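You operate a simulated robot arm through the tools that you are given. There is no shell and no other tool. Be economical: measure what you need, move in short steps, check, and stop when the job is done.

The job below is to be done with a simulated robot arm. You get a single attempt, and the scene is never put back.

Task
Bleed the filter, then pump it up to 1 bar.
Fine: port knob on FILTER, vent shut; pump with BLEED open till the sight glass clears, then shut it.
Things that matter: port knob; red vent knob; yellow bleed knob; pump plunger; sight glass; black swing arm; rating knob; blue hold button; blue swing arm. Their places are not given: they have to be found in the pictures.

The check looks at the end state, three seconds after you hand in, the way a careful person would. Anything else that was tipped, shoved, dropped, spilled or broken makes it a failure.

Robot
A 6-joint arm with a two-finger parallel gripper, fixed in place. Base frame: the origin is at the foot of the arm, x ahead of it, y to its left, z up. Readings come in mm, rad, newtons and seconds.
Its first joint turns from -1.152 to 1.152 rad. Payload 2.7 kg.
Tool frame: the origin (TCP) lies between the finger pads and is the grasp point; the fingertips stand 23 mm ahead of it; z points along the fingers, y is the line along which they close. Largest opening 94 mm; finger width 38, thickness 10; the body of the gripper, 54 by 96 mm, starts 39 mm behind the TCP.
Orientation is that of the tool frame in the base frame, as [roll, pitch, yaw] about the fixed x, y, z axes, in that order (R = Rz(yaw) Ry(pitch) Rx(roll)). With the fingers straight down and closing along the base's y, the tool's x points along the base's -x, its y along +y and its z along -z.

Tools
- The arm moves only by the tool servo_tool. Its argument "deltas" is a list that holds one entry, the list of rows, each a list of 7 numbers: the shift along the tool's x, y, z in units of 40 mm (1.0 is 40 mm), then the turn, a rotation vector about the tool's x, y, z in units of 6 degrees (1.0 is 6 degrees), then the closure in counts, from 0 (fully open) to 255 (shut). In form: [[[tx, ty, tz, ax, ay, az, grip], ...]]. A call has 1 to 12 rows; each row shifts and turns the commanded pose from where the row before left it, along the tool's axes as they then stand. A call with a number of a shift or a turn outside -1 to 1 is refused whole. Rows are played at 5 a second. More than 50 mm and 0.15 rad between two rows, or a gripper value outside its range, and nothing of the call is played. A pose out of reach is approached as far as the arm can. The call stops where the force on the tool passes 40 N (or 10 N more than at its start, if that is more) or the arm is blocked; 0.2 s more then pass. The fingers move at their own pace (about 45 mm/s each) and stop on an object; they squeeze with about 21 N. The grip force told is the motor's: it shows also when the fingers shut on nothing. Time passes only in rows, and 0.2 s behind the last, so rows that do not move let the fingers close. It gives the time, the measured TCP pose, the force on the tool (base axes), the opening and the grip force at its end, in the units of the frame above (readings bear some noise).
- Cameras (640 x 400 px; columns grow to the right, rows downward): "scene" is fixed at [74.9, -428.2, 1416.9]; the picture's right is [0.80, -0.60, 0.00], its down [-0.27, -0.36, -0.89] and it looks along [0.54, 0.71, -0.45] (base axes); focal length 324 px, centre (320, 200). "wrist" rides on the gripper at [86, 16, -75] in the tool frame; the picture's right is [-0.18, 0.98, 0.00], its down [-0.58, -0.11, -0.81] and it looks along [-0.79, -0.15, 0.59] (tool axes); focal length 243 px, centre (320, 200).
- capture(camera): a new picture of that camera. The clock stands still meanwhile.
- probe_pixels(camera, pixels): for up to 12 pixels [column, row] of the newest picture of that camera ("zoom" is the newest enlarged one), the place [x, y, z] in the base frame of the surface seen there, good to about 2 mm. The clock stands still meanwhile.
- inspect(camera, box): a new picture of the part [left, top, right, bottom] of that camera's present view, enlarged. The clock stands still meanwhile.
- job_done(): hands the job in; it is judged then, once.

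Work in short steps. Measure before you move; look again where a grasp or a placing could have gone wrong, and mend it. You have 80 turns and 46 pictures in all, those below and enlarged ones among them. Open the gripper and draw the arm clear of the work before you hand the job in, unless the task says otherwise; then end with one line.

The tools are called as a command line: name --argument value ..., lists and objects as JSON in quotes. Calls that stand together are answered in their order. servo_tool: Moves the arm, as the interface text tells. Its arguments: {"type":"object","properties":{"deltas":{"type":"array","items":{"type":"array","items":{"type":"array","items":{"type":"number"}}}}},"required":["deltas"]} The other tools are called the same way: capture (camera) takes a picture; probe_pixels (camera, pixels) gives the place of the surface under pixels of a picture; inspect (camera, box) takes an enlarged picture of a part of a camera's view; job_done () hands the job in.

At the start:

```text
time_s: 0.0
eef_pos: [375.3, -43.1, 1245.3]
tool_rot: [-3.141, 0.002, 3.139]
wrist_force: [0.3, 0.1, 0.4]
grip_width: 94.0
grip_force: 0.1
```

scene: 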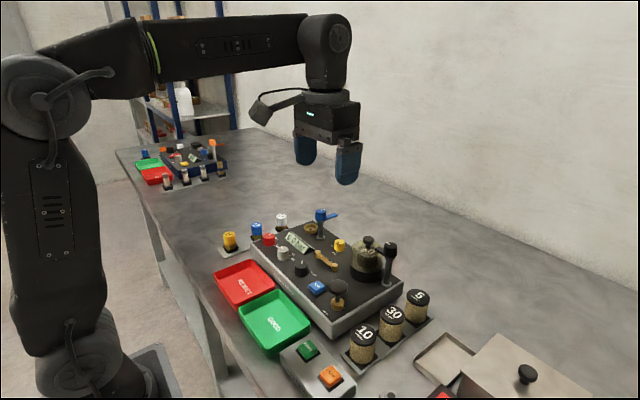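
wrist: 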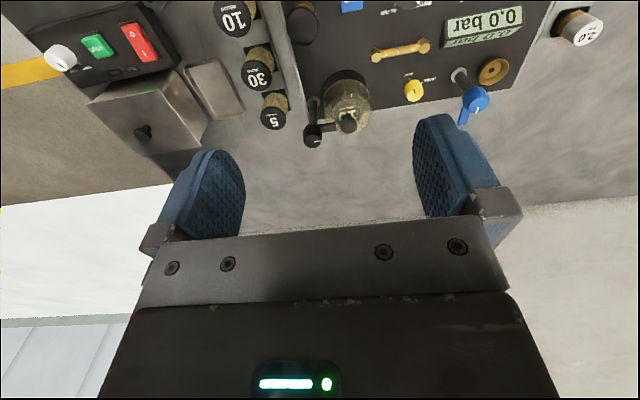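

The panel sits around (320,270) in the scene picture; I enlarge it to read the labels.

inspect --camera "scene" --box '[240, 200, 410, 330]'

inspect --camera "wrist" --box '[240, 0, 560, 160]'

```text
3.08 times, centred on (325, 265) of scene
```

zoom: 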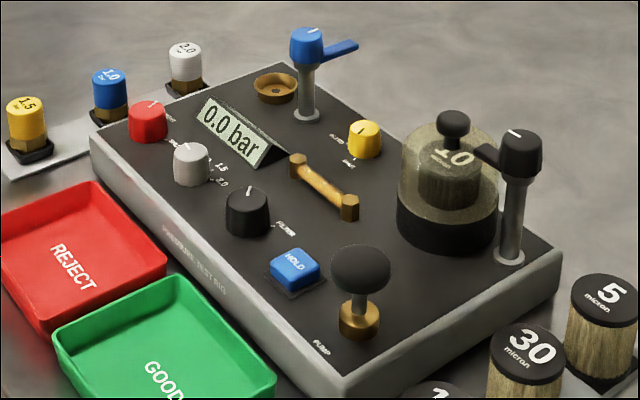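

```text
2.00 times, centred on (400, 80) of wrist
```

zoom: 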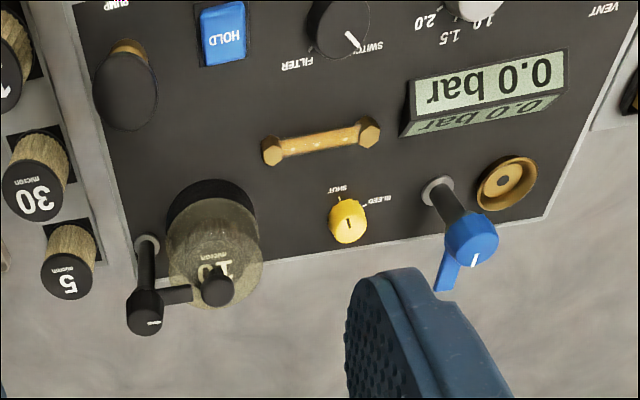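

The panel parts are readable: I probe the main ones in the newest enlarged wrist picture (yellow 348,220; black port 340,28; plunger 125,92; arm 145,320; bell knob 217,285; sight glass 320,140).

probe_pixels --camera "zoom" --pixels '[[348, 222], [340, 22], [125, 100], [145, 322], [217, 290], [320, 140], [180, 296], [223, 30], [475, 240], [468, 8], [300, 200], [148, 245]]'

probe_pixels --camera "scene" --pixels '[[268, 236], [283, 249], [302, 265], [338, 285], [317, 286], [339, 242], [367, 240], [389, 246], [355, 278], [325, 230], [270, 245], [303, 275]]'

```text
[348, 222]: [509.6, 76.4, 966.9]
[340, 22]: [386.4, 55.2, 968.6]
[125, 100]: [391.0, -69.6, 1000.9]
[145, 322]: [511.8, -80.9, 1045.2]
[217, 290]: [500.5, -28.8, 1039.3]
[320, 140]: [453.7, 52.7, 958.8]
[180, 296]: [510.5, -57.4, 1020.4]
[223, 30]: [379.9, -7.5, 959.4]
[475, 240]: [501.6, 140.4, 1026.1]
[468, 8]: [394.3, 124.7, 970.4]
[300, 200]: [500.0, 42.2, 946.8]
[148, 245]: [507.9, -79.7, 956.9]
```

```text
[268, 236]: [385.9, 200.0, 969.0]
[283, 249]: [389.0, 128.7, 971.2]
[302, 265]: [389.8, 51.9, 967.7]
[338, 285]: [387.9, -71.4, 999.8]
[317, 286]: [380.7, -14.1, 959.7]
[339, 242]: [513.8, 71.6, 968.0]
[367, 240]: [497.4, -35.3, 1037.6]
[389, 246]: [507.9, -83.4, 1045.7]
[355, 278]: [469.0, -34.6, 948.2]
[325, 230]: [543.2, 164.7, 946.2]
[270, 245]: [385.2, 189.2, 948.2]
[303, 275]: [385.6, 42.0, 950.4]
```

Panel top is at z≈947, with the port knob at (388,53), bleed at (512,74), plunger at (389,-70). I move back to get a clear wrist view of the labels.

servo_tool --deltas '[[[0.78, 0.5, 0.28, 0, 0, 0, 0], [0.78, 0.5, 0.28, 0, 0, 0, 0], [0.78, 0.5, 0.28, 0, 0, 0, 0], [0.78, 0.5, 0.28, 0, 0, 0, 0], [0, 0, 0, 0, 0, 0, 0]]]'

inspect --camera "wrist" --box '[140, 0, 500, 225]'

```text
time_s: 1.2
eef_pos: [249.5, 35.1, 1199.4]
tool_rot: [3.14, 0.002, 3.139]
wrist_force: [-0.5, 0.0, 0.2]
grip_width: 94.0
grip_force: 0.1
```

```text
1.78 times, centred on (320, 112) of wrist
```

zoom: 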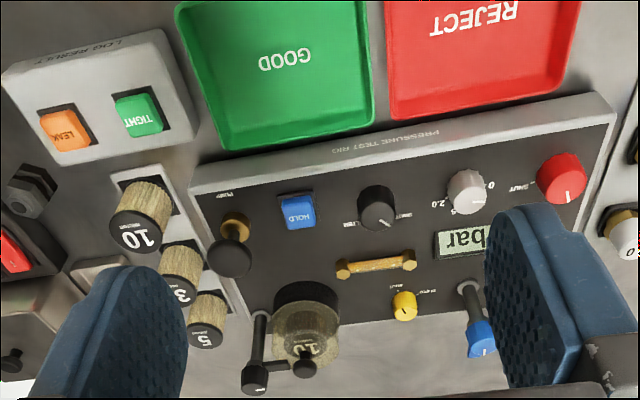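

Labels are too small at this scale, so I enlarge the port/bleed area and the vent area separately.

inspect --camera "wrist" --box '[320, 95, 416, 185]'

inspect --camera "wrist" --box '[390, 70, 480, 126]'

inspect --camera "scene" --box '[300, 205, 410, 280]'

```text
4.44 times, centred on (368, 140) of wrist
```

zoom: 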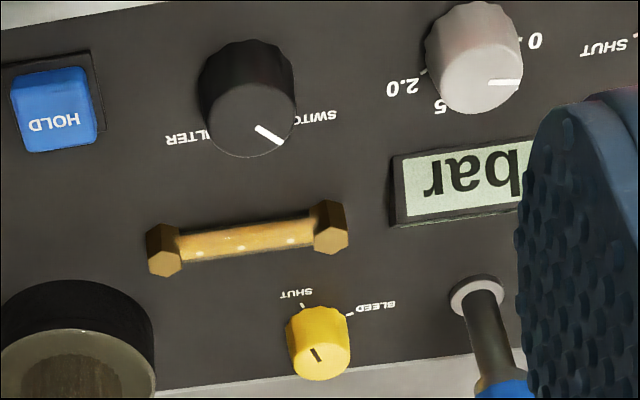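

```text
7.11 times, centred on (435, 98) of wrist
```

zoom: 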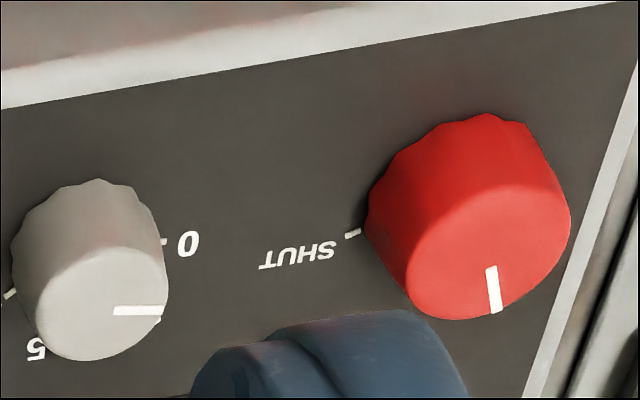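

```text
5.33 times, centred on (355, 242) of scene
```

zoom: 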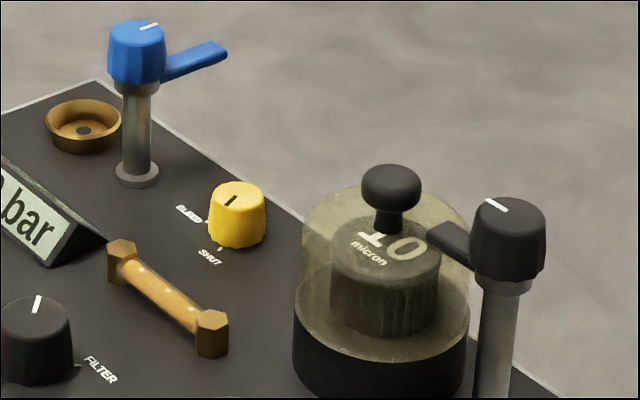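

The port pointer aims at SWITCH, the vent pointer is about 90° away from SHUT, and bleed seems SHUT. I take one more zoom to measure tick directions by probing.

inspect --camera "wrist" --box '[340, 100, 420, 180]'

```text
5.00 times, centred on (380, 140) of wrist
```

zoom: 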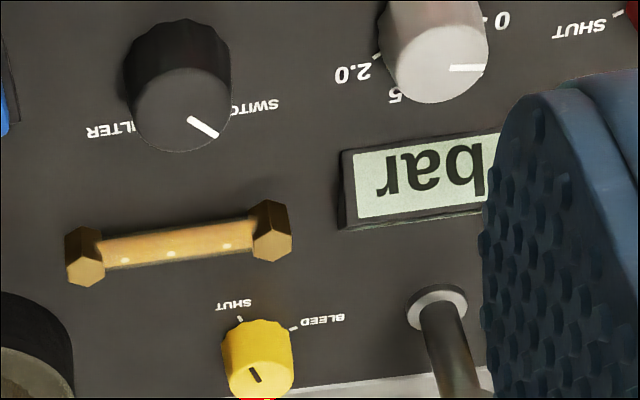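

I probe pointer ends and tick marks in this zoom.

probe_pixels --camera "zoom" --pixels '[[190, 119], [216, 135], [182, 110], [128, 127], [92, 132], [240, 107], [276, 103], [239, 320], [293, 328], [250, 368], [258, 381], [618, 13]]'

probe_pixels --camera "scene" --pixels '[[228, 236], [256, 225], [320, 216], [331, 215], [268, 234], [300, 242], [246, 245], [360, 300]]'

```text
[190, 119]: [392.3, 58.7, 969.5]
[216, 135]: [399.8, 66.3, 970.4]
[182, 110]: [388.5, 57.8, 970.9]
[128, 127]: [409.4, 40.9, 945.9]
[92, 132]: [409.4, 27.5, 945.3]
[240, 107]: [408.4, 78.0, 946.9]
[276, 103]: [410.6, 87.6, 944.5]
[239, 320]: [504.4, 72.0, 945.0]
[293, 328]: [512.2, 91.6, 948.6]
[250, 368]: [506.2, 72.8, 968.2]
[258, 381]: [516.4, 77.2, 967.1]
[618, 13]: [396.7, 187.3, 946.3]
```

```text
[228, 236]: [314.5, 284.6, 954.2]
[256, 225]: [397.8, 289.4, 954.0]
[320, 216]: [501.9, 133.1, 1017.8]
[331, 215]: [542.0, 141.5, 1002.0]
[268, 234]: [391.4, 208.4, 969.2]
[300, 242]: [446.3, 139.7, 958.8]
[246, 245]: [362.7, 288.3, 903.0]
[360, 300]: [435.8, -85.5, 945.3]
```

Port pointer is ~+45° (SWITCH), so FILTER should be ~90° clockwise. I move above the port knob (388.5,56.5), partly close, and pre-rotate counter-clockwise.

servo_tool --deltas '[[[-0.695, 0.107, 0.8, 0, 0, 0, 115], [-0.695, 0.107, 0.8, 0, 0, 0, 115], [-0.695, 0.107, 0.8, 0, 0, 0, 115], [-0.695, 0.107, 0.8, 0, 0, 0, 115], [-0.695, 0.107, 0.8, 0, 0, 0, 115], [0, 0, 0, 0, 0, -1, 115], [0, 0, 0, 0, 0, -1, 115], [0, 0, 0, 0, 0, -1, 115], [0, 0, 0, 0, 0, -1, 115], [0, 0, 0, 0, 0, -1, 115], [0, 0, 0, 0, 0, -1, 115], [0, 0, 0, 0, 0, -1, 115]]]'

capture --camera "wrist"

inspect --camera "scene" --box '[240, 180, 410, 310]'

```text
time_s: 3.8
eef_pos: [388.7, 56.6, 1038.3]
tool_rot: [-3.141, 0.001, -2.41]
wrist_force: [0.3, 0.1, 0.0]
grip_width: 51.5
grip_force: 0.0
```

```text
36 pictures are left
```

wrist: 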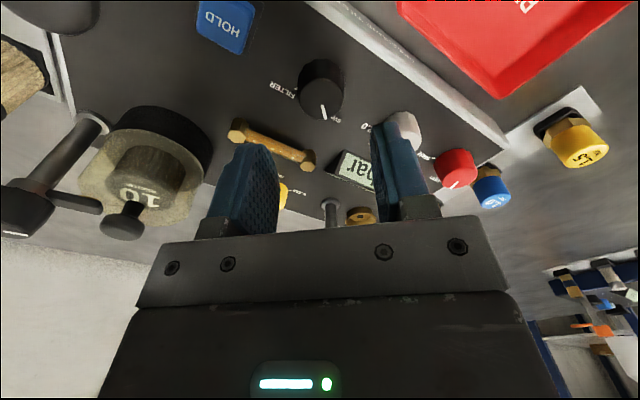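

```text
3.08 times, centred on (325, 245) of scene
```

zoom: 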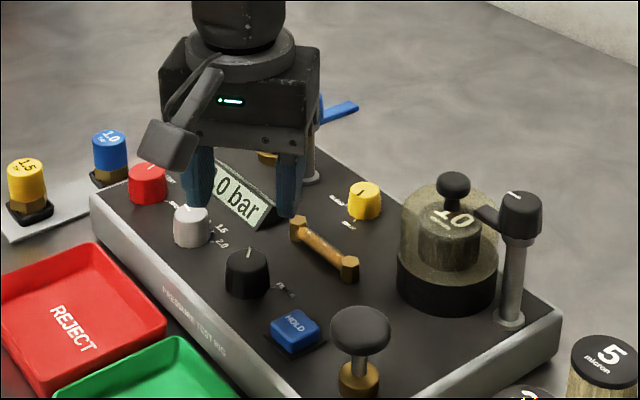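

The gripper is over the port knob. I go down to TCP z≈972 and close.

servo_tool --deltas '[[[0, 0, 0.55, 0, 0, -0.5, 115], [0, 0, 0.55, 0, 0, 0, 115], [0, 0, 0.54, 0, 0, 0, 115], [0, 0, 0, 0, 0, 0, 255], [0, 0, 0, 0, 0, 0, 255], [0, 0, 0, 0, 0, 0, 255]]]'

inspect --camera "scene" --box '[240, 180, 410, 310]'

```text
time_s: 5.2
eef_pos: [390.7, 57.9, 973.1]
tool_rot: [3.14, 0.001, -2.357]
wrist_force: [-7.4, 7.4, -1.3]
grip_width: 31.0
grip_force: 44.9
```

```text
3.08 times, centred on (325, 245) of scene
```

zoom: 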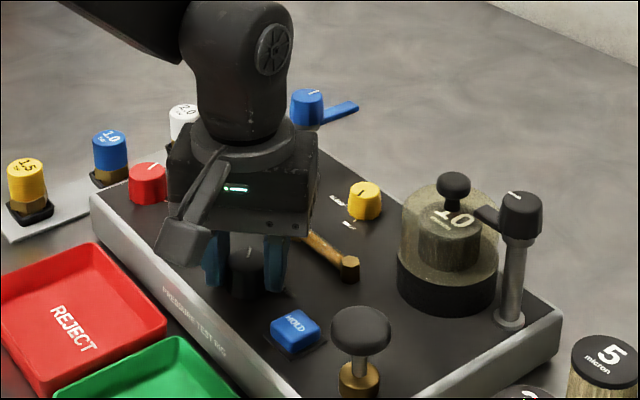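

Gripped at 31 mm with a small side load. I turn 72° clockwise first.

servo_tool --deltas '[[[0, 0, 0, 0, 0, 1, 255], [0, 0, 0, 0, 0, 1, 255], [0, 0, 0, 0, 0, 1, 255], [0, 0, 0, 0, 0, 1, 255], [0, 0, 0, 0, 0, 1, 255], [0, 0, 0, 0, 0, 1, 255], [0, 0, 0, 0, 0, 1, 255], [0, 0, 0, 0, 0, 1, 255], [0, 0, 0, 0, 0, 1, 255], [0, 0, 0, 0, 0, 1, 255], [0, 0, 0, 0, 0, 1, 255], [0, 0, 0, 0, 0, 1, 255]]]'

inspect --camera "wrist" --box '[220, 20, 400, 150]'

```text
time_s: 7.8
eef_pos: [389.5, 59.0, 972.5]
tool_rot: [3.139, 0.0, 2.667]
wrist_force: [0.0, 18.5, -24.4]
grip_width: 30.8
grip_force: 44.7
```

```text
3.08 times, centred on (310, 85) of wrist
```

zoom: 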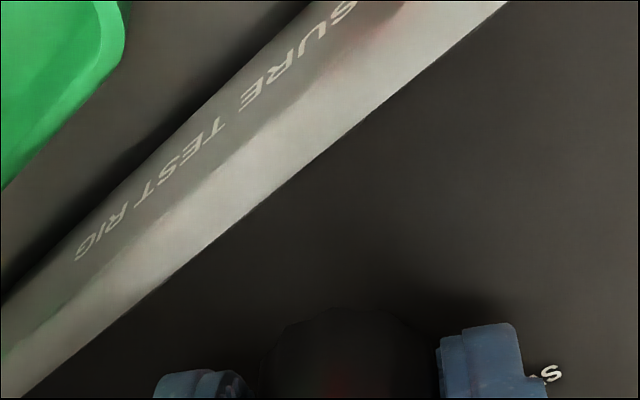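

Turned 72° with some side load along y; I ease the command 2 mm toward +y and finish the remaining ~18°, then open and rise.

servo_tool --deltas '[[[0, 0.05, 0, 0, 0, 1, 255], [0, 0, 0, 0, 0, 1, 255], [0, 0, 0, 0, 0, 1, 255], [0, 0, 0, 0, 0, 0, 255], [0, 0, 0, 0, 0, 0, 115], [0, 0, 0, 0, 0, 0, 115], [0, 0, -1, 0, 0, 0, 115], [0, 0, -1, 0, 0, 0, 115]]]'

inspect --camera "wrist" --box '[220, 0, 540, 200]'

inspect --camera "scene" --box '[250, 220, 350, 290]'

```text
time_s: 9.6
eef_pos: [389.9, 57.7, 1054.1]
tool_rot: [-3.14, 0.0, 2.355]
wrist_force: [0.1, 0.2, 0.2]
grip_width: 51.4
grip_force: 0.1
```

```text
2.00 times, centred on (380, 100) of wrist
```

zoom: 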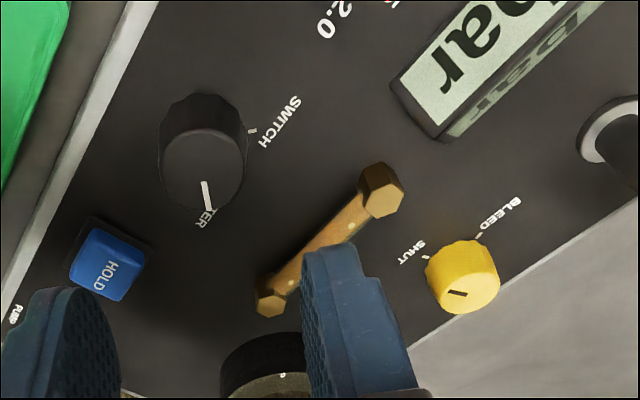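

```text
5.71 times, centred on (300, 255) of scene
```

zoom: 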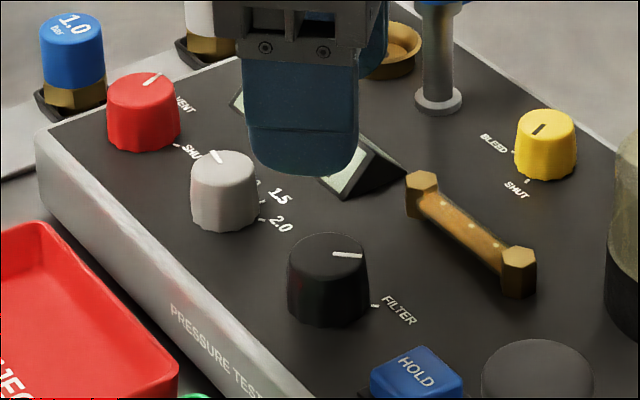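

The port pointer now aims at the FILTER tick (375,306 in zoom). Next I rotate back and go over the red vent knob for a look.

servo_tool --deltas '[[[0, 0, 0, 0, 0, -1, 115], [0, 0, 0, 0, 0, -1, 115], [0, 0, 0, 0, 0, -1, 115], [0, 0, 0, 0, 0, -1, 115], [0, 0, 0, 0, 0, -1, 115], [0, 0, 0, 0, 0, -1, 115], [0, 0, 0, 0, 0, -1, 115], [0, 0, 0, 0, 0, -0.5, 115], [0, 0.92, 0, 0, 0, 0, 115], [0, 0.92, 0, 0, 0, 0, 115], [0, 0.92, 0, 0, 0, 0, 115], [0, 0.92, 0, 0, 0, 0, 115]]]'

inspect --camera "wrist" --box '[220, 0, 420, 150]'

```text
time_s: 12.2
eef_pos: [390.3, 203.3, 1053.5]
tool_rot: [3.141, 0.001, 3.141]
wrist_force: [-0.5, -0.2, -0.1]
grip_width: 51.7
grip_force: 0.0
```

```text
2.67 times, centred on (320, 75) of wrist
```

zoom: 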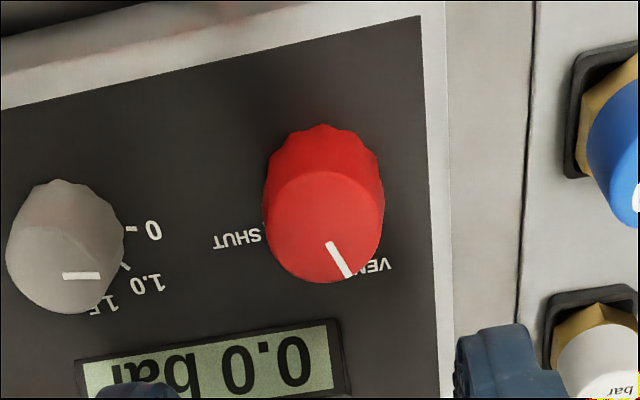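

I probe the vent's pointer, SHUT text/tick and top rim.

probe_pixels --camera "zoom" --pixels '[[330, 243], [350, 276], [325, 225], [262, 225], [215, 242], [388, 264], [272, 228], [380, 222], [325, 175], [322, 280]]'

```text
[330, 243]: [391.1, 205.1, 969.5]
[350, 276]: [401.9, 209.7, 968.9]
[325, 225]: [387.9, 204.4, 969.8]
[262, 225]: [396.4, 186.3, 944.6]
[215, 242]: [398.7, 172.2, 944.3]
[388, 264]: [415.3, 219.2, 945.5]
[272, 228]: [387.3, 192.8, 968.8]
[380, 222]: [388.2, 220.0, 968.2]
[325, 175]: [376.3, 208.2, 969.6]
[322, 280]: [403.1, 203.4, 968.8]
```

Vent centre is (389.5,205.5), pointer at ≈+21°, SHUT at ≈-68°: again 90° clockwise. I pre-rotate, descend and grip.

servo_tool --deltas '[[[0.02, 0.055, 0, 0, 0, 0, 115], [0, 0, 0, 0, 0, -1, 115], [0, 0, 0, 0, 0, -1, 115], [0, 0, 0, 0, 0, -1, 115], [0, 0, 0.25, 0, 0, -1, 115], [0, 0, 0.25, 0, 0, -1, 115], [0, 0, 0.5, 0, 0, -1, 115], [0, 0, 0.5, 0, 0, -1, 115], [0, 0, 0.5, 0, 0, -0.5, 115], [0, 0, 0, 0, 0, 0, 255], [0, 0, 0, 0, 0, 0, 255], [0, 0, 0, 0, 0, 0, 255]]]'

```text
time_s: 14.8
eef_pos: [389.1, 206.3, 973.5]
tool_rot: [-3.139, 0.002, -2.359]
wrist_force: [15.8, -20.3, -7.3]
grip_width: 30.6
grip_force: 44.8
```

Gripped with ~26 N side load; I try a small shift along the tool's y to see which way relieves it.

servo_tool --deltas '[[[0, -0.03, 0, 0, 0, 0, 255], [0, 0, 0, 0, 0, 0, 255]]]'

```text
time_s: 15.4
eef_pos: [391.6, 205.2, 972.8]
tool_rot: [-3.141, -0.002, -2.359]
wrist_force: [11.3, -22.9, -7.5]
grip_width: 30.6
grip_force: 45.0
```

Load barely changed, so I proceed with the turn, 12 rows first.

servo_tool --deltas '[[[0, 0, 0, 0, 0, 1, 255], [0, 0, 0, 0, 0, 1, 255], [0, 0, 0, 0, 0, 1, 255], [0, 0, 0, 0, 0, 1, 255], [0, 0, 0, 0, 0, 1, 255], [0, 0, 0, 0, 0, 1, 255], [0, 0, 0, 0, 0, 1, 255], [0, 0, 0, 0, 0, 1, 255], [0, 0, 0, 0, 0, 1, 255], [0, 0, 0, 0, 0, 1, 255], [0, 0, 0, 0, 0, 1, 255], [0, 0, 0, 0, 0, 1, 255]]]'

```text
time_s: 18.0
eef_pos: [392.4, 204.7, 974.2]
tool_rot: [-3.137, -0.001, 2.666]
wrist_force: [0.4, -30.5, -7.4]
grip_width: 30.5
grip_force: 45.2
```

Turned 72°; a -30 N load in y remains, so I shift 1.6 mm that way while turning a bit more.

servo_tool --deltas '[[[0, -0.04, 0, 0, 0, 0, 255], [0, 0, 0, 0, 0, 1, 255]]]'

```text
time_s: 18.6
eef_pos: [390.6, 204.3, 972.9]
tool_rot: [3.141, 0.001, 2.562]
wrist_force: [10.6, -22.8, -12.1]
grip_width: 30.5
grip_force: 44.2
```

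The load fell, so I finish the last 12° and release and rise.

servo_tool --deltas '[[[0, -0.03, 0, 0, 0, 1, 255], [0, 0, 0, 0, 0, 1, 255], [0, 0, 0, 0, 0, 0, 255], [0, 0, 0, 0, 0, 0, 115], [0, 0, 0, 0, 0, 0, 115], [0, 0, -1, 0, 0, 0, 115], [0, 0, -1, 0, 0, 0, 115]]]'

inspect --camera "wrist" --box '[220, 0, 420, 150]'

inspect --camera "scene" --box '[250, 220, 350, 290]'

```text
time_s: 20.2
eef_pos: [390.4, 204.9, 1054.1]
tool_rot: [-3.142, 0.001, 2.355]
wrist_force: [-0.1, -0.5, 0.5]
grip_width: 51.7
grip_force: 0.0
```

```text
2.67 times, centred on (320, 75) of wrist
```

zoom: 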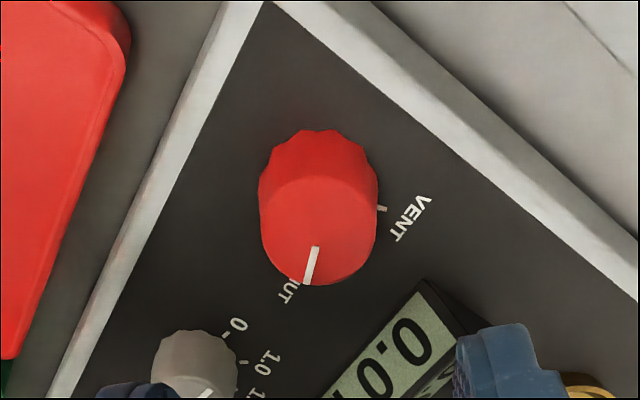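

```text
5.71 times, centred on (300, 255) of scene
```

zoom: 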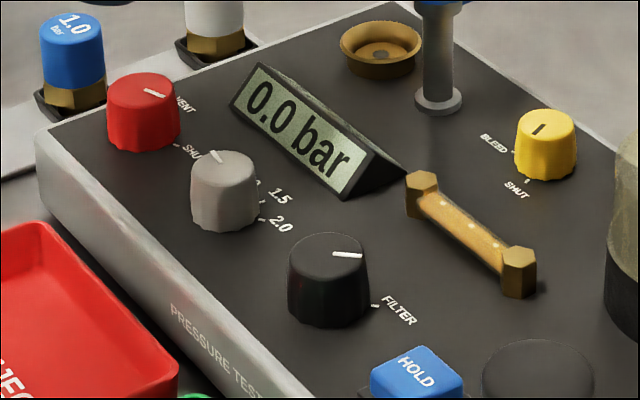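

I verify the vent pointer's angle with probes in the scene zoom (145,91)-(165,97) and the SHUT tick (177,146); also the bleed marks.

probe_pixels --camera "zoom" --pixels '[[146, 91], [164, 97], [177, 146], [335, 254], [361, 255], [375, 306], [527, 181], [515, 152], [533, 134], [542, 125], [546, 124]]'

```text
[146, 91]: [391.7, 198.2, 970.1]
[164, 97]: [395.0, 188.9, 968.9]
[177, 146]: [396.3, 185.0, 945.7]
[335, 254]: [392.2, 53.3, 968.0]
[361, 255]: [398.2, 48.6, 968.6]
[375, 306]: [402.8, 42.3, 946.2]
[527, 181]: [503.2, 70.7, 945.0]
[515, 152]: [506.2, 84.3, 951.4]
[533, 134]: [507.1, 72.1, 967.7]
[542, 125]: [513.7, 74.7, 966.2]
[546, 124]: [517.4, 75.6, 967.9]
```

Both are correct: vent pointer -70° vs tick -69°; port ≈-44° vs -48°. Bleed centre ≈(518.5,76.5), SHUT at ~200°, BLEED ~110° (clockwise 90°). The blue arm post is close, so I'll turn in short regripped steps; first I rise and move above it.

servo_tool --deltas '[[[0, 0, -0.1, 0, 0, -1, 115], [0, 0, -0.1, 0, 0, -1, 115], [0, 0, -0.1, 0, 0, -1, 115], [0, 0, -0.1, 0, 0, -1, 115], [0, 0, -0.1, 0, 0, -1, 115], [0, 0, -0.1, 0, 0, -1, 115], [0, 0, -0.1, 0, 0, -1, 115], [0, 0, -0.1, 0, 0, -0.5, 115], [-0.8, -0.803, 0, 0, 0, 0, 115], [-0.8, -0.803, 0, 0, 0, 0, 115], [-0.8, -0.803, 0, 0, 0, 0, 115], [-0.8, -0.803, 0, 0, 0, 0, 115]]]'

inspect --camera "wrist" --box '[240, 40, 480, 190]'

```text
time_s: 22.8
eef_pos: [516.7, 76.2, 1086.1]
tool_rot: [3.141, 0.002, -3.141]
wrist_force: [0.3, 0.4, -0.3]
grip_width: 51.8
grip_force: 0.1
```

```text
2.67 times, centred on (360, 115) of wrist
```

zoom: 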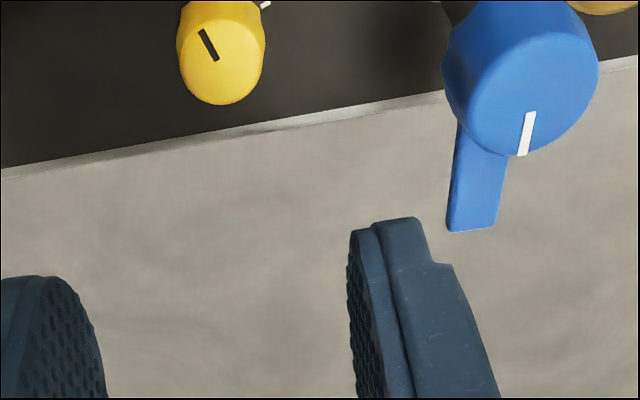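

I probe the yellow knob's rim and the blue head's rim to settle clearances.

probe_pixels --camera "zoom" --pixels '[[200, 31], [217, 60], [220, 62], [184, 68], [260, 68], [220, 100], [525, 95], [468, 110], [594, 80], [525, 150], [545, 38], [475, 225]]'

```text
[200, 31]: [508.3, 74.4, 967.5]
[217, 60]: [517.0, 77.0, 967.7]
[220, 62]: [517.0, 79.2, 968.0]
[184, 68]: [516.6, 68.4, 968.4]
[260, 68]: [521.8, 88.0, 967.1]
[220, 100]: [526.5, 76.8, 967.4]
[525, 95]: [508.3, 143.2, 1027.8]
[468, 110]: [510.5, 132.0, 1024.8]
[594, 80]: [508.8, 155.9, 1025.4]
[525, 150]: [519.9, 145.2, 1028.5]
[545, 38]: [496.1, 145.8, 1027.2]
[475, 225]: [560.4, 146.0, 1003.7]
```

Bleed centre ≈(517.5,77.5); blue head centre ≈(508,144.5), r≈13, so 30° strokes with the fingers near the y axis are safe. I pre-rotate 23°, descend to z≈979 and grip.

servo_tool --deltas '[[[-0.02, 0.03, 0, 0, 0, 0, 125], [0, 0, 0, 0, 0, -1, 125], [0, 0, 0, 0, 0, -1, 125], [0, 0, 0, 0, 0, -1, 125], [0, 0, 0.6, 0, 0, -0.8, 125], [0, 0, 0.8, 0, 0, 0, 125], [0, 0, 0.8, 0, 0, 0, 125], [0, 0, 0.475, 0, 0, 0, 125], [0, 0, 0, 0, 0, 0, 255], [0, 0, 0, 0, 0, 0, 255], [0, 0, 0, 0, 0, 0, 255]]]'

```text
time_s: 25.2
eef_pos: [516.0, 77.3, 979.1]
tool_rot: [3.141, 0.0, -2.746]
wrist_force: [1.2, -1.2, -4.0]
grip_width: 24.0
grip_force: 45.3
```

Well centred grip at 24 mm. I turn 30° clockwise, open, swing back 30°, regrip, and leave it gripped.

servo_tool --deltas '[[[0, 0, 0, 0, 0, 1, 255], [0, 0, 0, 0, 0, 1, 255], [0, 0, 0, 0, 0, 1, 255], [0, 0, 0, 0, 0, 1, 255], [0, 0, 0, 0, 0, 1, 255], [0, 0, 0, 0, 0, 0, 255]]]'

servo_tool --deltas '[[[0, 0, 0, 0, 0, 0, 160], [0, 0, 0, 0, 0, 0, 160], [0, 0, 0, 0, 0, -1, 160], [0, 0, 0, 0, 0, -1, 160], [0, 0, 0, 0, 0, -1, 160], [0, 0, 0, 0, 0, -1, 160], [0, 0, 0, 0, 0, -1, 160], [0, 0, 0, 0, 0, 0, 255], [0, 0, 0, 0, 0, 0, 255], [0, 0, 0, 0, 0, 0, 255]]]'

servo_tool --deltas '[[[0, 0, 0, 0, 0, 1, 255], [0, 0, 0, 0, 0, 1, 255], [0, 0, 0, 0, 0, 1, 255], [0, 0, 0, 0, 0, 1, 255], [0, 0, 0, 0, 0, 1, 255], [0, 0, 0, 0, 0, 0, 255]]]'

inspect --camera "scene" --box '[280, 190, 400, 280]'

```text
time_s: 26.6
eef_pos: [516.8, 78.4, 977.8]
tool_rot: [-3.141, -0.002, 3.013]
wrist_force: [-1.8, 4.0, -6.3]
grip_width: 24.3
grip_force: 44.8
```

```text
time_s: 28.8
eef_pos: [517.6, 78.1, 979.2]
tool_rot: [-3.141, 0.0, -2.743]
wrist_force: [-2.7, 5.2, 2.0]
grip_width: 24.1
grip_force: 45.4
```

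```text
time_s: 30.2
eef_pos: [518.1, 78.4, 979.1]
tool_rot: [3.14, 0.001, 3.014]
wrist_force: [-7.9, 6.7, -0.3]
grip_width: 24.3
grip_force: 45.2
```

```text
4.44 times, centred on (340, 235) of scene
```

zoom: 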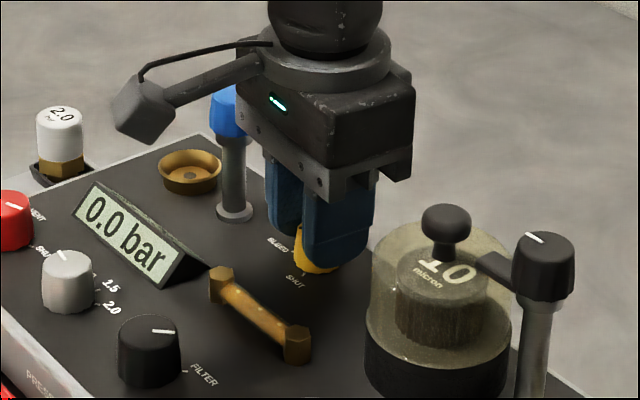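

The grip works without contact to the neighbours. Third 30° stroke, then open and rise.

servo_tool --deltas '[[[0, 0, 0, 0, 0, 0, 160], [0, 0, 0, 0, 0, 0, 160], [0, 0, 0, 0, 0, -1, 160], [0, 0, 0, 0, 0, -1, 160], [0, 0, 0, 0, 0, -1, 160], [0, 0, 0, 0, 0, -1, 160], [0, 0, 0, 0, 0, -1, 160], [0, 0, 0, 0, 0, 0, 255], [0, 0, 0, 0, 0, 0, 255], [0, 0, 0, 0, 0, 0, 255]]]'

servo_tool --deltas '[[[0, 0, 0, 0, 0, 1, 255], [0, 0, 0, 0, 0, 1, 255], [0, 0, 0, 0, 0, 1, 255], [0, 0, 0, 0, 0, 1, 255], [0, 0, 0, 0, 0, 1, 255], [0, 0, 0, 0, 0, 0, 255], [0, 0, 0, 0, 0, 0, 140], [0, 0, 0, 0, 0, 0, 140], [0, 0, -0.9, 0, 0, 0, 140], [0, 0, -0.9, 0, 0, 0, 140], [0, 0, -0.9, 0, 0, 0, 140]]]'

inspect --camera "scene" --box '[300, 215, 380, 275]'

```text
time_s: 32.4
eef_pos: [517.5, 78.1, 978.9]
tool_rot: [-3.141, 0.001, -2.744]
wrist_force: [-1.3, 4.6, -0.1]
grip_width: 24.1
grip_force: 44.5
```

```text
time_s: 34.8
eef_pos: [518.3, 76.5, 1089.2]
tool_rot: [3.141, 0.0, 3.014]
wrist_force: [0.2, 0.6, 0.2]
grip_width: 42.4
grip_force: 0.0
```

```text
6.67 times, centred on (340, 245) of scene
```

zoom: 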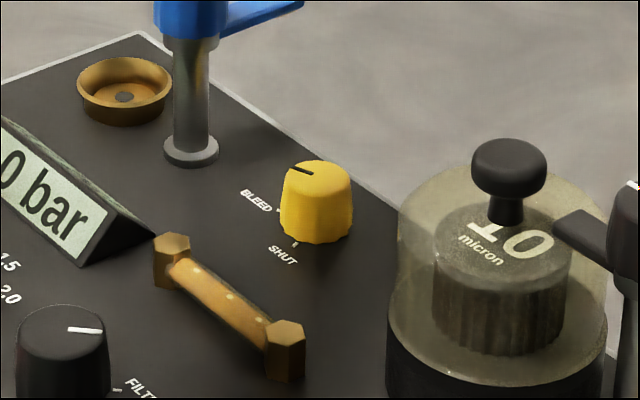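

The bleed pointer now aims at the BLEED tick (278,211). Next I close the fingers and move above the plunger at (389,-70), tips about 10 mm over its head.

servo_tool --deltas '[[[0, 0, 0, 0, 0, -0.61, 255], [0, 0, 0, 0, 0, -0.61, 255], [0.65, -0.735, 0, 0, 0, 0, 255], [0.65, -0.735, 0, 0, 0, 0, 255], [0.65, -0.735, 0, 0, 0, 0, 255], [0.65, -0.735, 0, 0, 0, 0, 255], [0.64, -0.725, 0, 0, 0, 0, 255], [0, 0, 0.45, 0, 0, 0, 255], [0, 0, 0.45, 0, 0, 0, 255], [0, 0, 0.45, 0, 0, 0, 255], [0, 0, 0, 0, 0, 0, 255]]]'

inspect --camera "scene" --box '[270, 210, 400, 310]'

```text
time_s: 37.2
eef_pos: [389.3, -69.7, 1032.1]
tool_rot: [3.14, 0.002, -3.139]
wrist_force: [0.0, -0.7, -0.1]
grip_width: 0.2
grip_force: 20.9
```

```text
4.00 times, centred on (335, 260) of scene
```

zoom: 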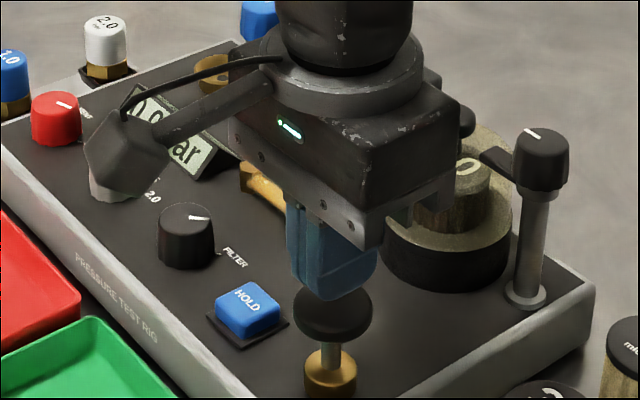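

Fingers are above the plunger head. I press down gently in small rows and read the force.

servo_tool --deltas '[[[0, 0, 0.2, 0, 0, 0, 255], [0, 0, 0.1, 0, 0, 0, 255], [0, 0, 0.1, 0, 0, 0, 255], [0, 0, 0.1, 0, 0, 0, 255], [0, 0, 0.1, 0, 0, 0, 255]]]'

inspect --camera "wrist" --box '[240, 40, 480, 190]'

```text
time_s: 38.4
eef_pos: [388.7, -69.4, 1008.8]
tool_rot: [3.141, 0.002, -3.141]
wrist_force: [-1.4, 1.7, 5.0]
grip_width: 0.1
grip_force: 20.5
```

```text
2.67 times, centred on (360, 115) of wrist
```

zoom: 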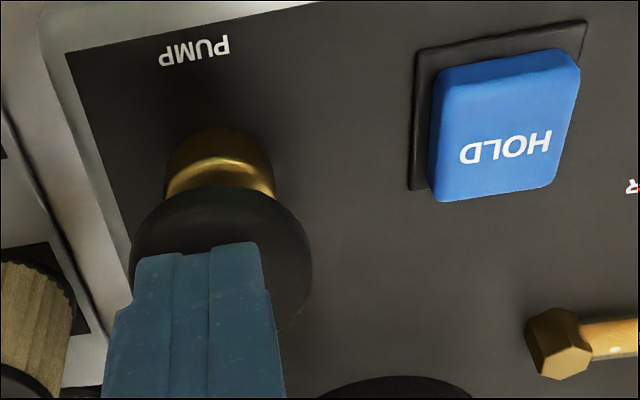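

The plunger is moving under ~5 N (tip at z≈986). I press further until it bottoms, then rise to see the return.

servo_tool --deltas '[[[0, 0, 0.1, 0, 0, 0, 255], [0, 0, 0.1, 0, 0, 0, 255], [0, 0, 0.1, 0, 0, 0, 255], [0, 0, 0.1, 0, 0, 0, 255]]]'

```text
time_s: 39.3
eef_pos: [389.6, -69.3, 1000.0]
tool_rot: [-3.14, 0.009, -3.14]
wrist_force: [-4.0, 0.2, 12.4]
grip_width: 0.0
grip_force: 21.0
stopped in row 4: the force on the tool passed its limit (the readings are from after the stop); the commanded pose is now the measured one
```

It bottoms at TCP z≈1001 (stroke ~22 mm). I rise 32 mm and look at the plunger and sight glass.

servo_tool --deltas '[[[0, 0, -0.4, 0, 0, 0, 255], [0, 0, -0.4, 0, 0, 0, 255], [0, 0, 0, 0, 0, 0, 255]]]'

capture --camera "wrist"

```text
time_s: 40.1
eef_pos: [388.8, -70.2, 1031.4]
tool_rot: [3.14, 0.004, 3.141]
wrist_force: [0.4, -0.2, 0.7]
grip_width: 0.1
grip_force: 20.9
```

```text
22 pictures are left
```

wrist: 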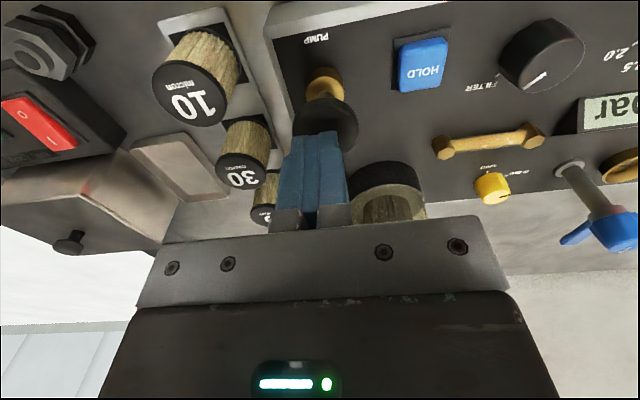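

The plunger springs back and the sight glass is visible at (487,142). I yaw 18° so the display comes into view and pump two strokes.

servo_tool --deltas '[[[0, 0, 0, 0, 0, -1, 255], [0, 0, 0, 0, 0, -1, 255], [0, 0, 0, 0, 0, -1, 255], [0, 0, 0.35, 0, 0, 0, 255], [0, 0, 0.37, 0, 0, 0, 255], [0, 0, -0.35, 0, 0, 0, 255], [0, 0, -0.37, 0, 0, 0, 255], [0, 0, 0.35, 0, 0, 0, 255], [0, 0, 0.37, 0, 0, 0, 255], [0, 0, -0.35, 0, 0, 0, 255], [0, 0, -0.37, 0, 0, 0, 255]]]'

inspect --camera "wrist" --box '[340, 60, 560, 200]'

```text
time_s: 42.5
eef_pos: [388.5, -70.4, 1030.5]
tool_rot: [-3.139, 0.004, -2.824]
wrist_force: [0.9, -0.4, 0.9]
grip_width: 0.0
grip_force: 20.2
```

```text
2.86 times, centred on (450, 130) of wrist
```

zoom: 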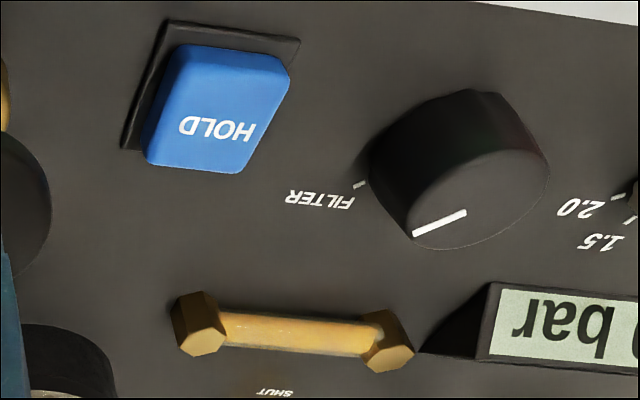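

The three bubble dots are gone or changing (pale streak near 370,330). I yaw a little more and pump two more strokes.

servo_tool --deltas '[[[0, 0, 0, 0, 0, -1, 255], [0, 0, 0, 0, 0, -1, 255], [0, 0, 0.35, 0, 0, 0, 255], [0, 0, 0.37, 0, 0, 0, 255], [0, 0, -0.35, 0, 0, 0, 255], [0, 0, -0.37, 0, 0, 0, 255], [0, 0, 0.35, 0, 0, 0, 255], [0, 0, 0.37, 0, 0, 0, 255], [0, 0, -0.35, 0, 0, 0, 255], [0, 0, -0.37, 0, 0, 0, 255]]]'

inspect --camera "wrist" --box '[340, 80, 560, 220]'

```text
time_s: 44.7
eef_pos: [389.9, -70.1, 1031.4]
tool_rot: [-3.137, 0.005, -2.615]
wrist_force: [0.7, 0.1, 0.0]
grip_width: 0.0
grip_force: 21.2
```

```text
2.86 times, centred on (450, 150) of wrist
```

zoom: 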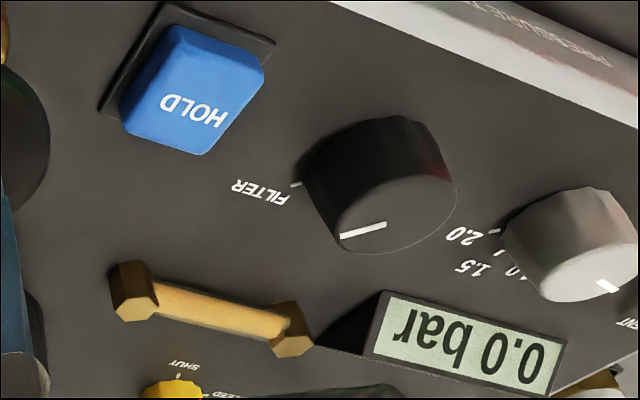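

Display reads 0.0 with the bleed open, as expected. I enlarge the sight glass to see whether bubbles remain.

inspect --camera "wrist" --box '[370, 165, 460, 215]'

inspect --camera "scene" --box '[290, 230, 370, 290]'

```text
7.11 times, centred on (415, 190) of wrist
```

zoom: 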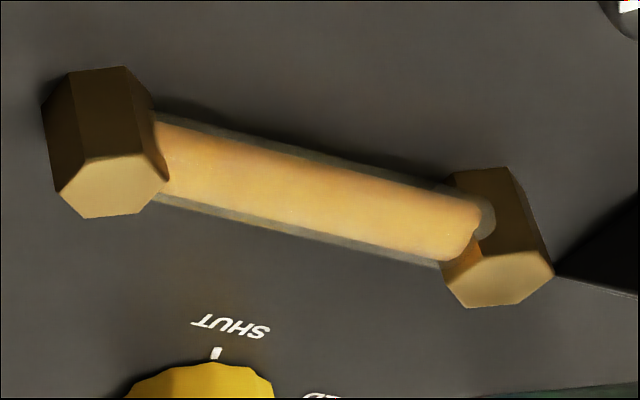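

```text
6.67 times, centred on (330, 260) of scene
```

zoom: 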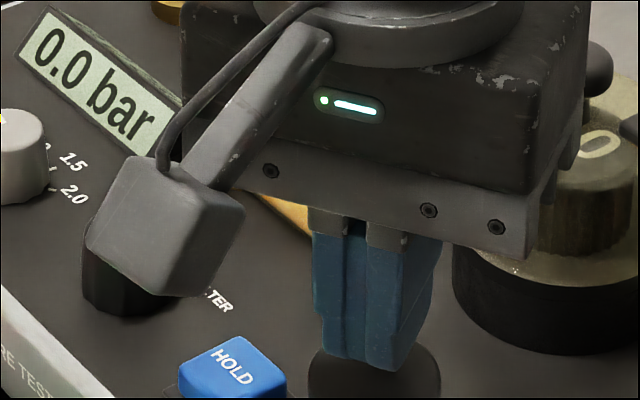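

The sight glass is clear (solid amber, no dots). Now I go back above the bleed knob to shut it.

servo_tool --deltas '[[[0, 0, -0.29, 0, 0, 1, 255], [0, 0, -0.29, 0, 0, 1, 255], [0, 0, -0.29, 0, 0, 1, 255], [0, 0, -0.29, 0, 0, 1, 255], [0, 0, -0.29, 0, 0, 1, 255], [-0.642, 0.738, 0, 0, 0, 0, 255], [-0.642, 0.738, 0, 0, 0, 0, 255], [-0.642, 0.738, 0, 0, 0, 0, 255], [-0.642, 0.738, 0, 0, 0, 0, 125], [-0.642, 0.738, 0, 0, 0, 0, 125], [0, 0, 0, 0, 0, 0.6, 125], [0, 0, 0, 0, 0, 0.6, 125]]]'

```text
time_s: 47.3
eef_pos: [517.2, 79.2, 1089.3]
tool_rot: [3.141, 0.007, 3.016]
wrist_force: [1.2, 1.0, -0.7]
grip_width: 48.0
grip_force: 0.1
```

At (517.2,79.2); I shift 1.4 mm in -y, descend to z≈979, and grip.

servo_tool --deltas '[[[0, -0.035, 0.7, 0, 0, 0, 125], [0, 0, 0.7, 0, 0, 0, 125], [0, 0, 0.7, 0, 0, 0, 125], [0, 0, 0.65, 0, 0, 0, 125], [0, 0, 0, 0, 0, 0, 255], [0, 0, 0, 0, 0, 0, 255], [0, 0, 0, 0, 0, 0, 255]]]'

servo_tool --deltas '[[[0, 0, 0, 0, 0, -1, 255], [0, 0, 0, 0, 0, -1, 255], [0, 0, 0, 0, 0, -1, 255], [0, 0, 0, 0, 0, -1, 255], [0, 0, 0, 0, 0, -1, 255], [0, 0, 0, 0, 0, 0, 255]]]'

servo_tool --deltas '[[[0, 0, 0, 0, 0, 0, 160], [0, 0, 0, 0, 0, 0, 160], [0, 0, 0, 0, 0, 1, 160], [0, 0, 0, 0, 0, 1, 160], [0, 0, 0, 0, 0, 1, 160], [0, 0, 0, 0, 0, 1, 160], [0, 0, 0, 0, 0, 1, 160], [0, 0, 0, 0, 0, 0, 255], [0, 0, 0, 0, 0, 0, 255], [0, 0, 0, 0, 0, 0, 255]]]'

servo_tool --deltas '[[[0, 0, 0, 0, 0, -1, 255], [0, 0, 0, 0, 0, -1, 255], [0, 0, 0, 0, 0, -1, 255], [0, 0, 0, 0, 0, -1, 255], [0, 0, 0, 0, 0, -1, 255], [0, 0, 0, 0, 0, 0, 255]]]'

servo_tool --deltas '[[[0, 0, 0, 0, 0, 0, 160], [0, 0, 0, 0, 0, 0, 160], [0, 0, 0, 0, 0, 1, 160], [0, 0, 0, 0, 0, 1, 160], [0, 0, 0, 0, 0, 1, 160], [0, 0, 0, 0, 0, 1, 160], [0, 0, 0, 0, 0, 1, 160], [0, 0, 0, 0, 0, 0, 255], [0, 0, 0, 0, 0, 0, 255], [0, 0, 0, 0, 0, 0, 255]]]'

servo_tool --deltas '[[[0, 0, 0, 0, 0, -1, 255], [0, 0, 0, 0, 0, -1, 255], [0, 0, 0, 0, 0, -1, 255], [0, 0, 0, 0, 0, -1, 255], [0, 0, 0, 0, 0, -1, 255], [0, 0, 0, 0, 0, 0, 255], [0, 0, 0, 0, 0, 0, 140], [0, 0, 0, 0, 0, 0, 140], [0, 0, -0.9, 0, 0, 0, 140], [0, 0, -0.9, 0, 0, 0, 140], [0, 0, -0.9, 0, 0, 0, 140]]]'

inspect --camera "scene" --box '[300, 215, 380, 275]'

```text
time_s: 48.9
eef_pos: [516.8, 76.7, 978.4]
tool_rot: [-3.141, 0.007, 3.017]
wrist_force: [-0.3, -0.1, -4.1]
grip_width: 24.2
grip_force: 45.0
```

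```text
time_s: 50.3
eef_pos: [516.6, 76.8, 978.0]
tool_rot: [-3.141, 0.003, -2.739]
wrist_force: [3.4, 5.2, -20.3]
grip_width: 24.1
grip_force: 44.8
```

```text
time_s: 52.5
eef_pos: [517.1, 78.5, 980.1]
tool_rot: [3.141, 0.007, 3.018]
wrist_force: [2.0, 11.2, -1.0]
grip_width: 24.0
grip_force: 45.2
```

```text
time_s: 53.9
eef_pos: [516.8, 78.0, 979.1]
tool_rot: [-3.139, 0.005, -2.74]
wrist_force: [2.1, 15.9, -4.4]
grip_width: 24.0
grip_force: 45.0
```

```text
time_s: 56.1
eef_pos: [518.4, 78.2, 980.7]
tool_rot: [3.141, 0.006, 3.018]
wrist_force: [-1.1, 13.0, -1.5]
grip_width: 24.0
grip_force: 45.2
```

```text
time_s: 58.5
eef_pos: [516.5, 76.7, 1089.2]
tool_rot: [-3.138, 0.006, -2.742]
wrist_force: [0.0, -0.9, 0.6]
grip_width: 42.6
grip_force: 0.1
```

```text
6.67 times, centred on (340, 245) of scene
```

zoom: 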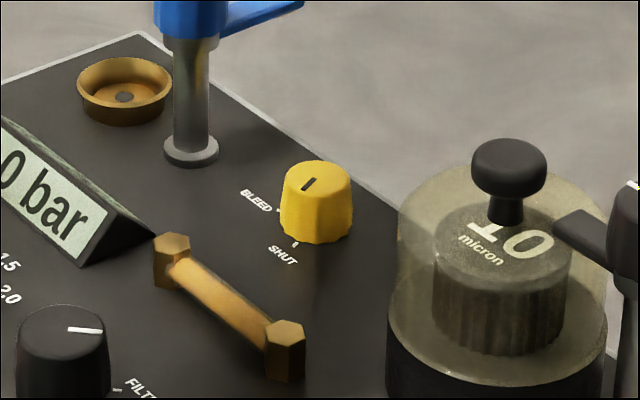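

Bleed is shut and the glass clear. I go back above the plunger with fingers closed.

servo_tool --deltas '[[[0, 0, 0, 0, 0, 0.95, 255], [0, 0, 0, 0, 0, 0.95, 255], [0, 0, 0, 0, 0, 0.95, 255], [0, 0, 0, 0, 0, 0.97, 255], [0.64, -0.735, 0, 0, 0, 0, 255], [0.64, -0.735, 0, 0, 0, 0, 255], [0.64, -0.735, 0, 0, 0, 0, 255], [0.64, -0.735, 0, 0, 0, 0, 255], [0.64, -0.735, 0, 0, 0, 0, 255], [0, 0, 0.5, 0, 0, -1, 255], [0, 0, 0.5, 0, 0, -1, 255], [0, 0, 0.43, 0, 0, -1, 255]]]'

servo_tool --deltas '[[[0, 0, 0, 0, 0, -1, 255], [0, 0, 0, 0, 0, -1, 255]]]'

```text
time_s: 61.1
eef_pos: [387.3, -69.2, 1031.4]
tool_rot: [-3.14, 0.006, -2.827]
wrist_force: [-0.2, 0.1, 0.6]
grip_width: 0.1
grip_force: 20.7
```

```text
time_s: 61.7
eef_pos: [387.8, -69.0, 1029.8]
tool_rot: [-3.139, 0.007, -2.617]
wrist_force: [0.4, -0.3, -0.3]
grip_width: 0.0
grip_force: 20.6
```

In position over the plunger; I do one stroke and read the display.

servo_tool --deltas '[[[0, 0, 0.35, 0, 0, 0, 255], [0, 0, 0.35, 0, 0, 0, 255], [0, 0, -0.35, 0, 0, 0, 255], [0, 0, -0.35, 0, 0, 0, 255], [0, 0, 0, 0, 0, 0, 255]]]'

inspect --camera "scene" --box '[270, 215, 350, 275]'

```text
time_s: 62.9
eef_pos: [387.7, -68.9, 1031.8]
tool_rot: [-3.137, 0.007, -2.618]
wrist_force: [0.6, -1.5, -0.2]
grip_width: 0.0
grip_force: 20.6
```

```text
6.67 times, centred on (310, 245) of scene
```

zoom: 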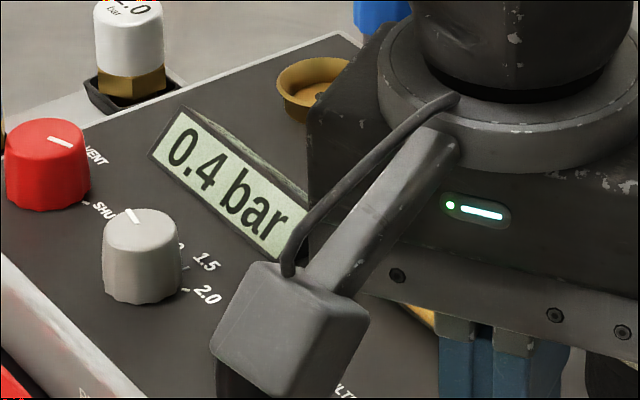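

One stroke gave 0.4 bar. I do a second and read again.

servo_tool --deltas '[[[0, 0, 0.35, 0, 0, 0, 255], [0, 0, 0.35, 0, 0, 0, 255], [0, 0, -0.35, 0, 0, 0, 255], [0, 0, -0.35, 0, 0, 0, 255], [0, 0, 0, 0, 0, 0, 255]]]'

inspect --camera "scene" --box '[270, 215, 350, 275]'

```text
time_s: 64.1
eef_pos: [387.3, -68.4, 1029.5]
tool_rot: [-3.138, 0.005, -2.619]
wrist_force: [-0.2, -0.4, 0.3]
grip_width: 0.1
grip_force: 21.2
```

```text
6.67 times, centred on (310, 245) of scene
```

zoom: 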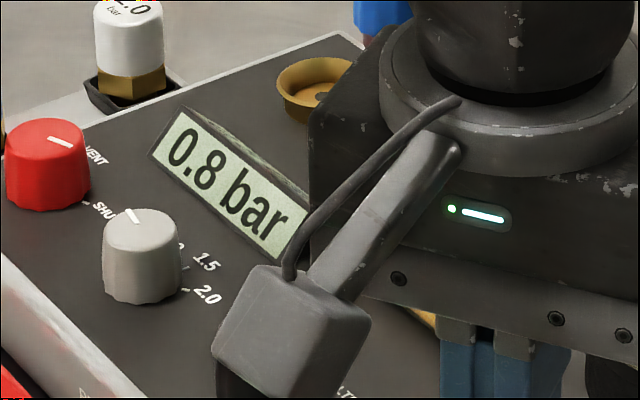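

0.8 bar now. I need about half a stroke (0.2 bar): I press to z≈1014 and read the display while holding.

servo_tool --deltas '[[[0, 0, 0.2, 0, 0, 0, 255], [0, 0, 0.1, 0, 0, 0, 255], [0, 0, 0.1, 0, 0, 0, 255], [0, 0, 0, 0, 0, 0, 255]]]'

inspect --camera "scene" --box '[270, 215, 350, 275]'

```text
time_s: 65.1
eef_pos: [388.4, -70.2, 1012.9]
tool_rot: [-3.138, 0.007, -2.619]
wrist_force: [2.2, 1.8, 4.1]
grip_width: 0.0
grip_force: 21.5
```

```text
6.67 times, centred on (310, 245) of scene
```

zoom: 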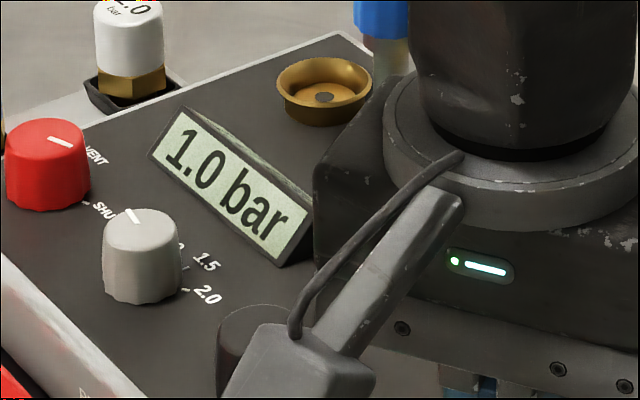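

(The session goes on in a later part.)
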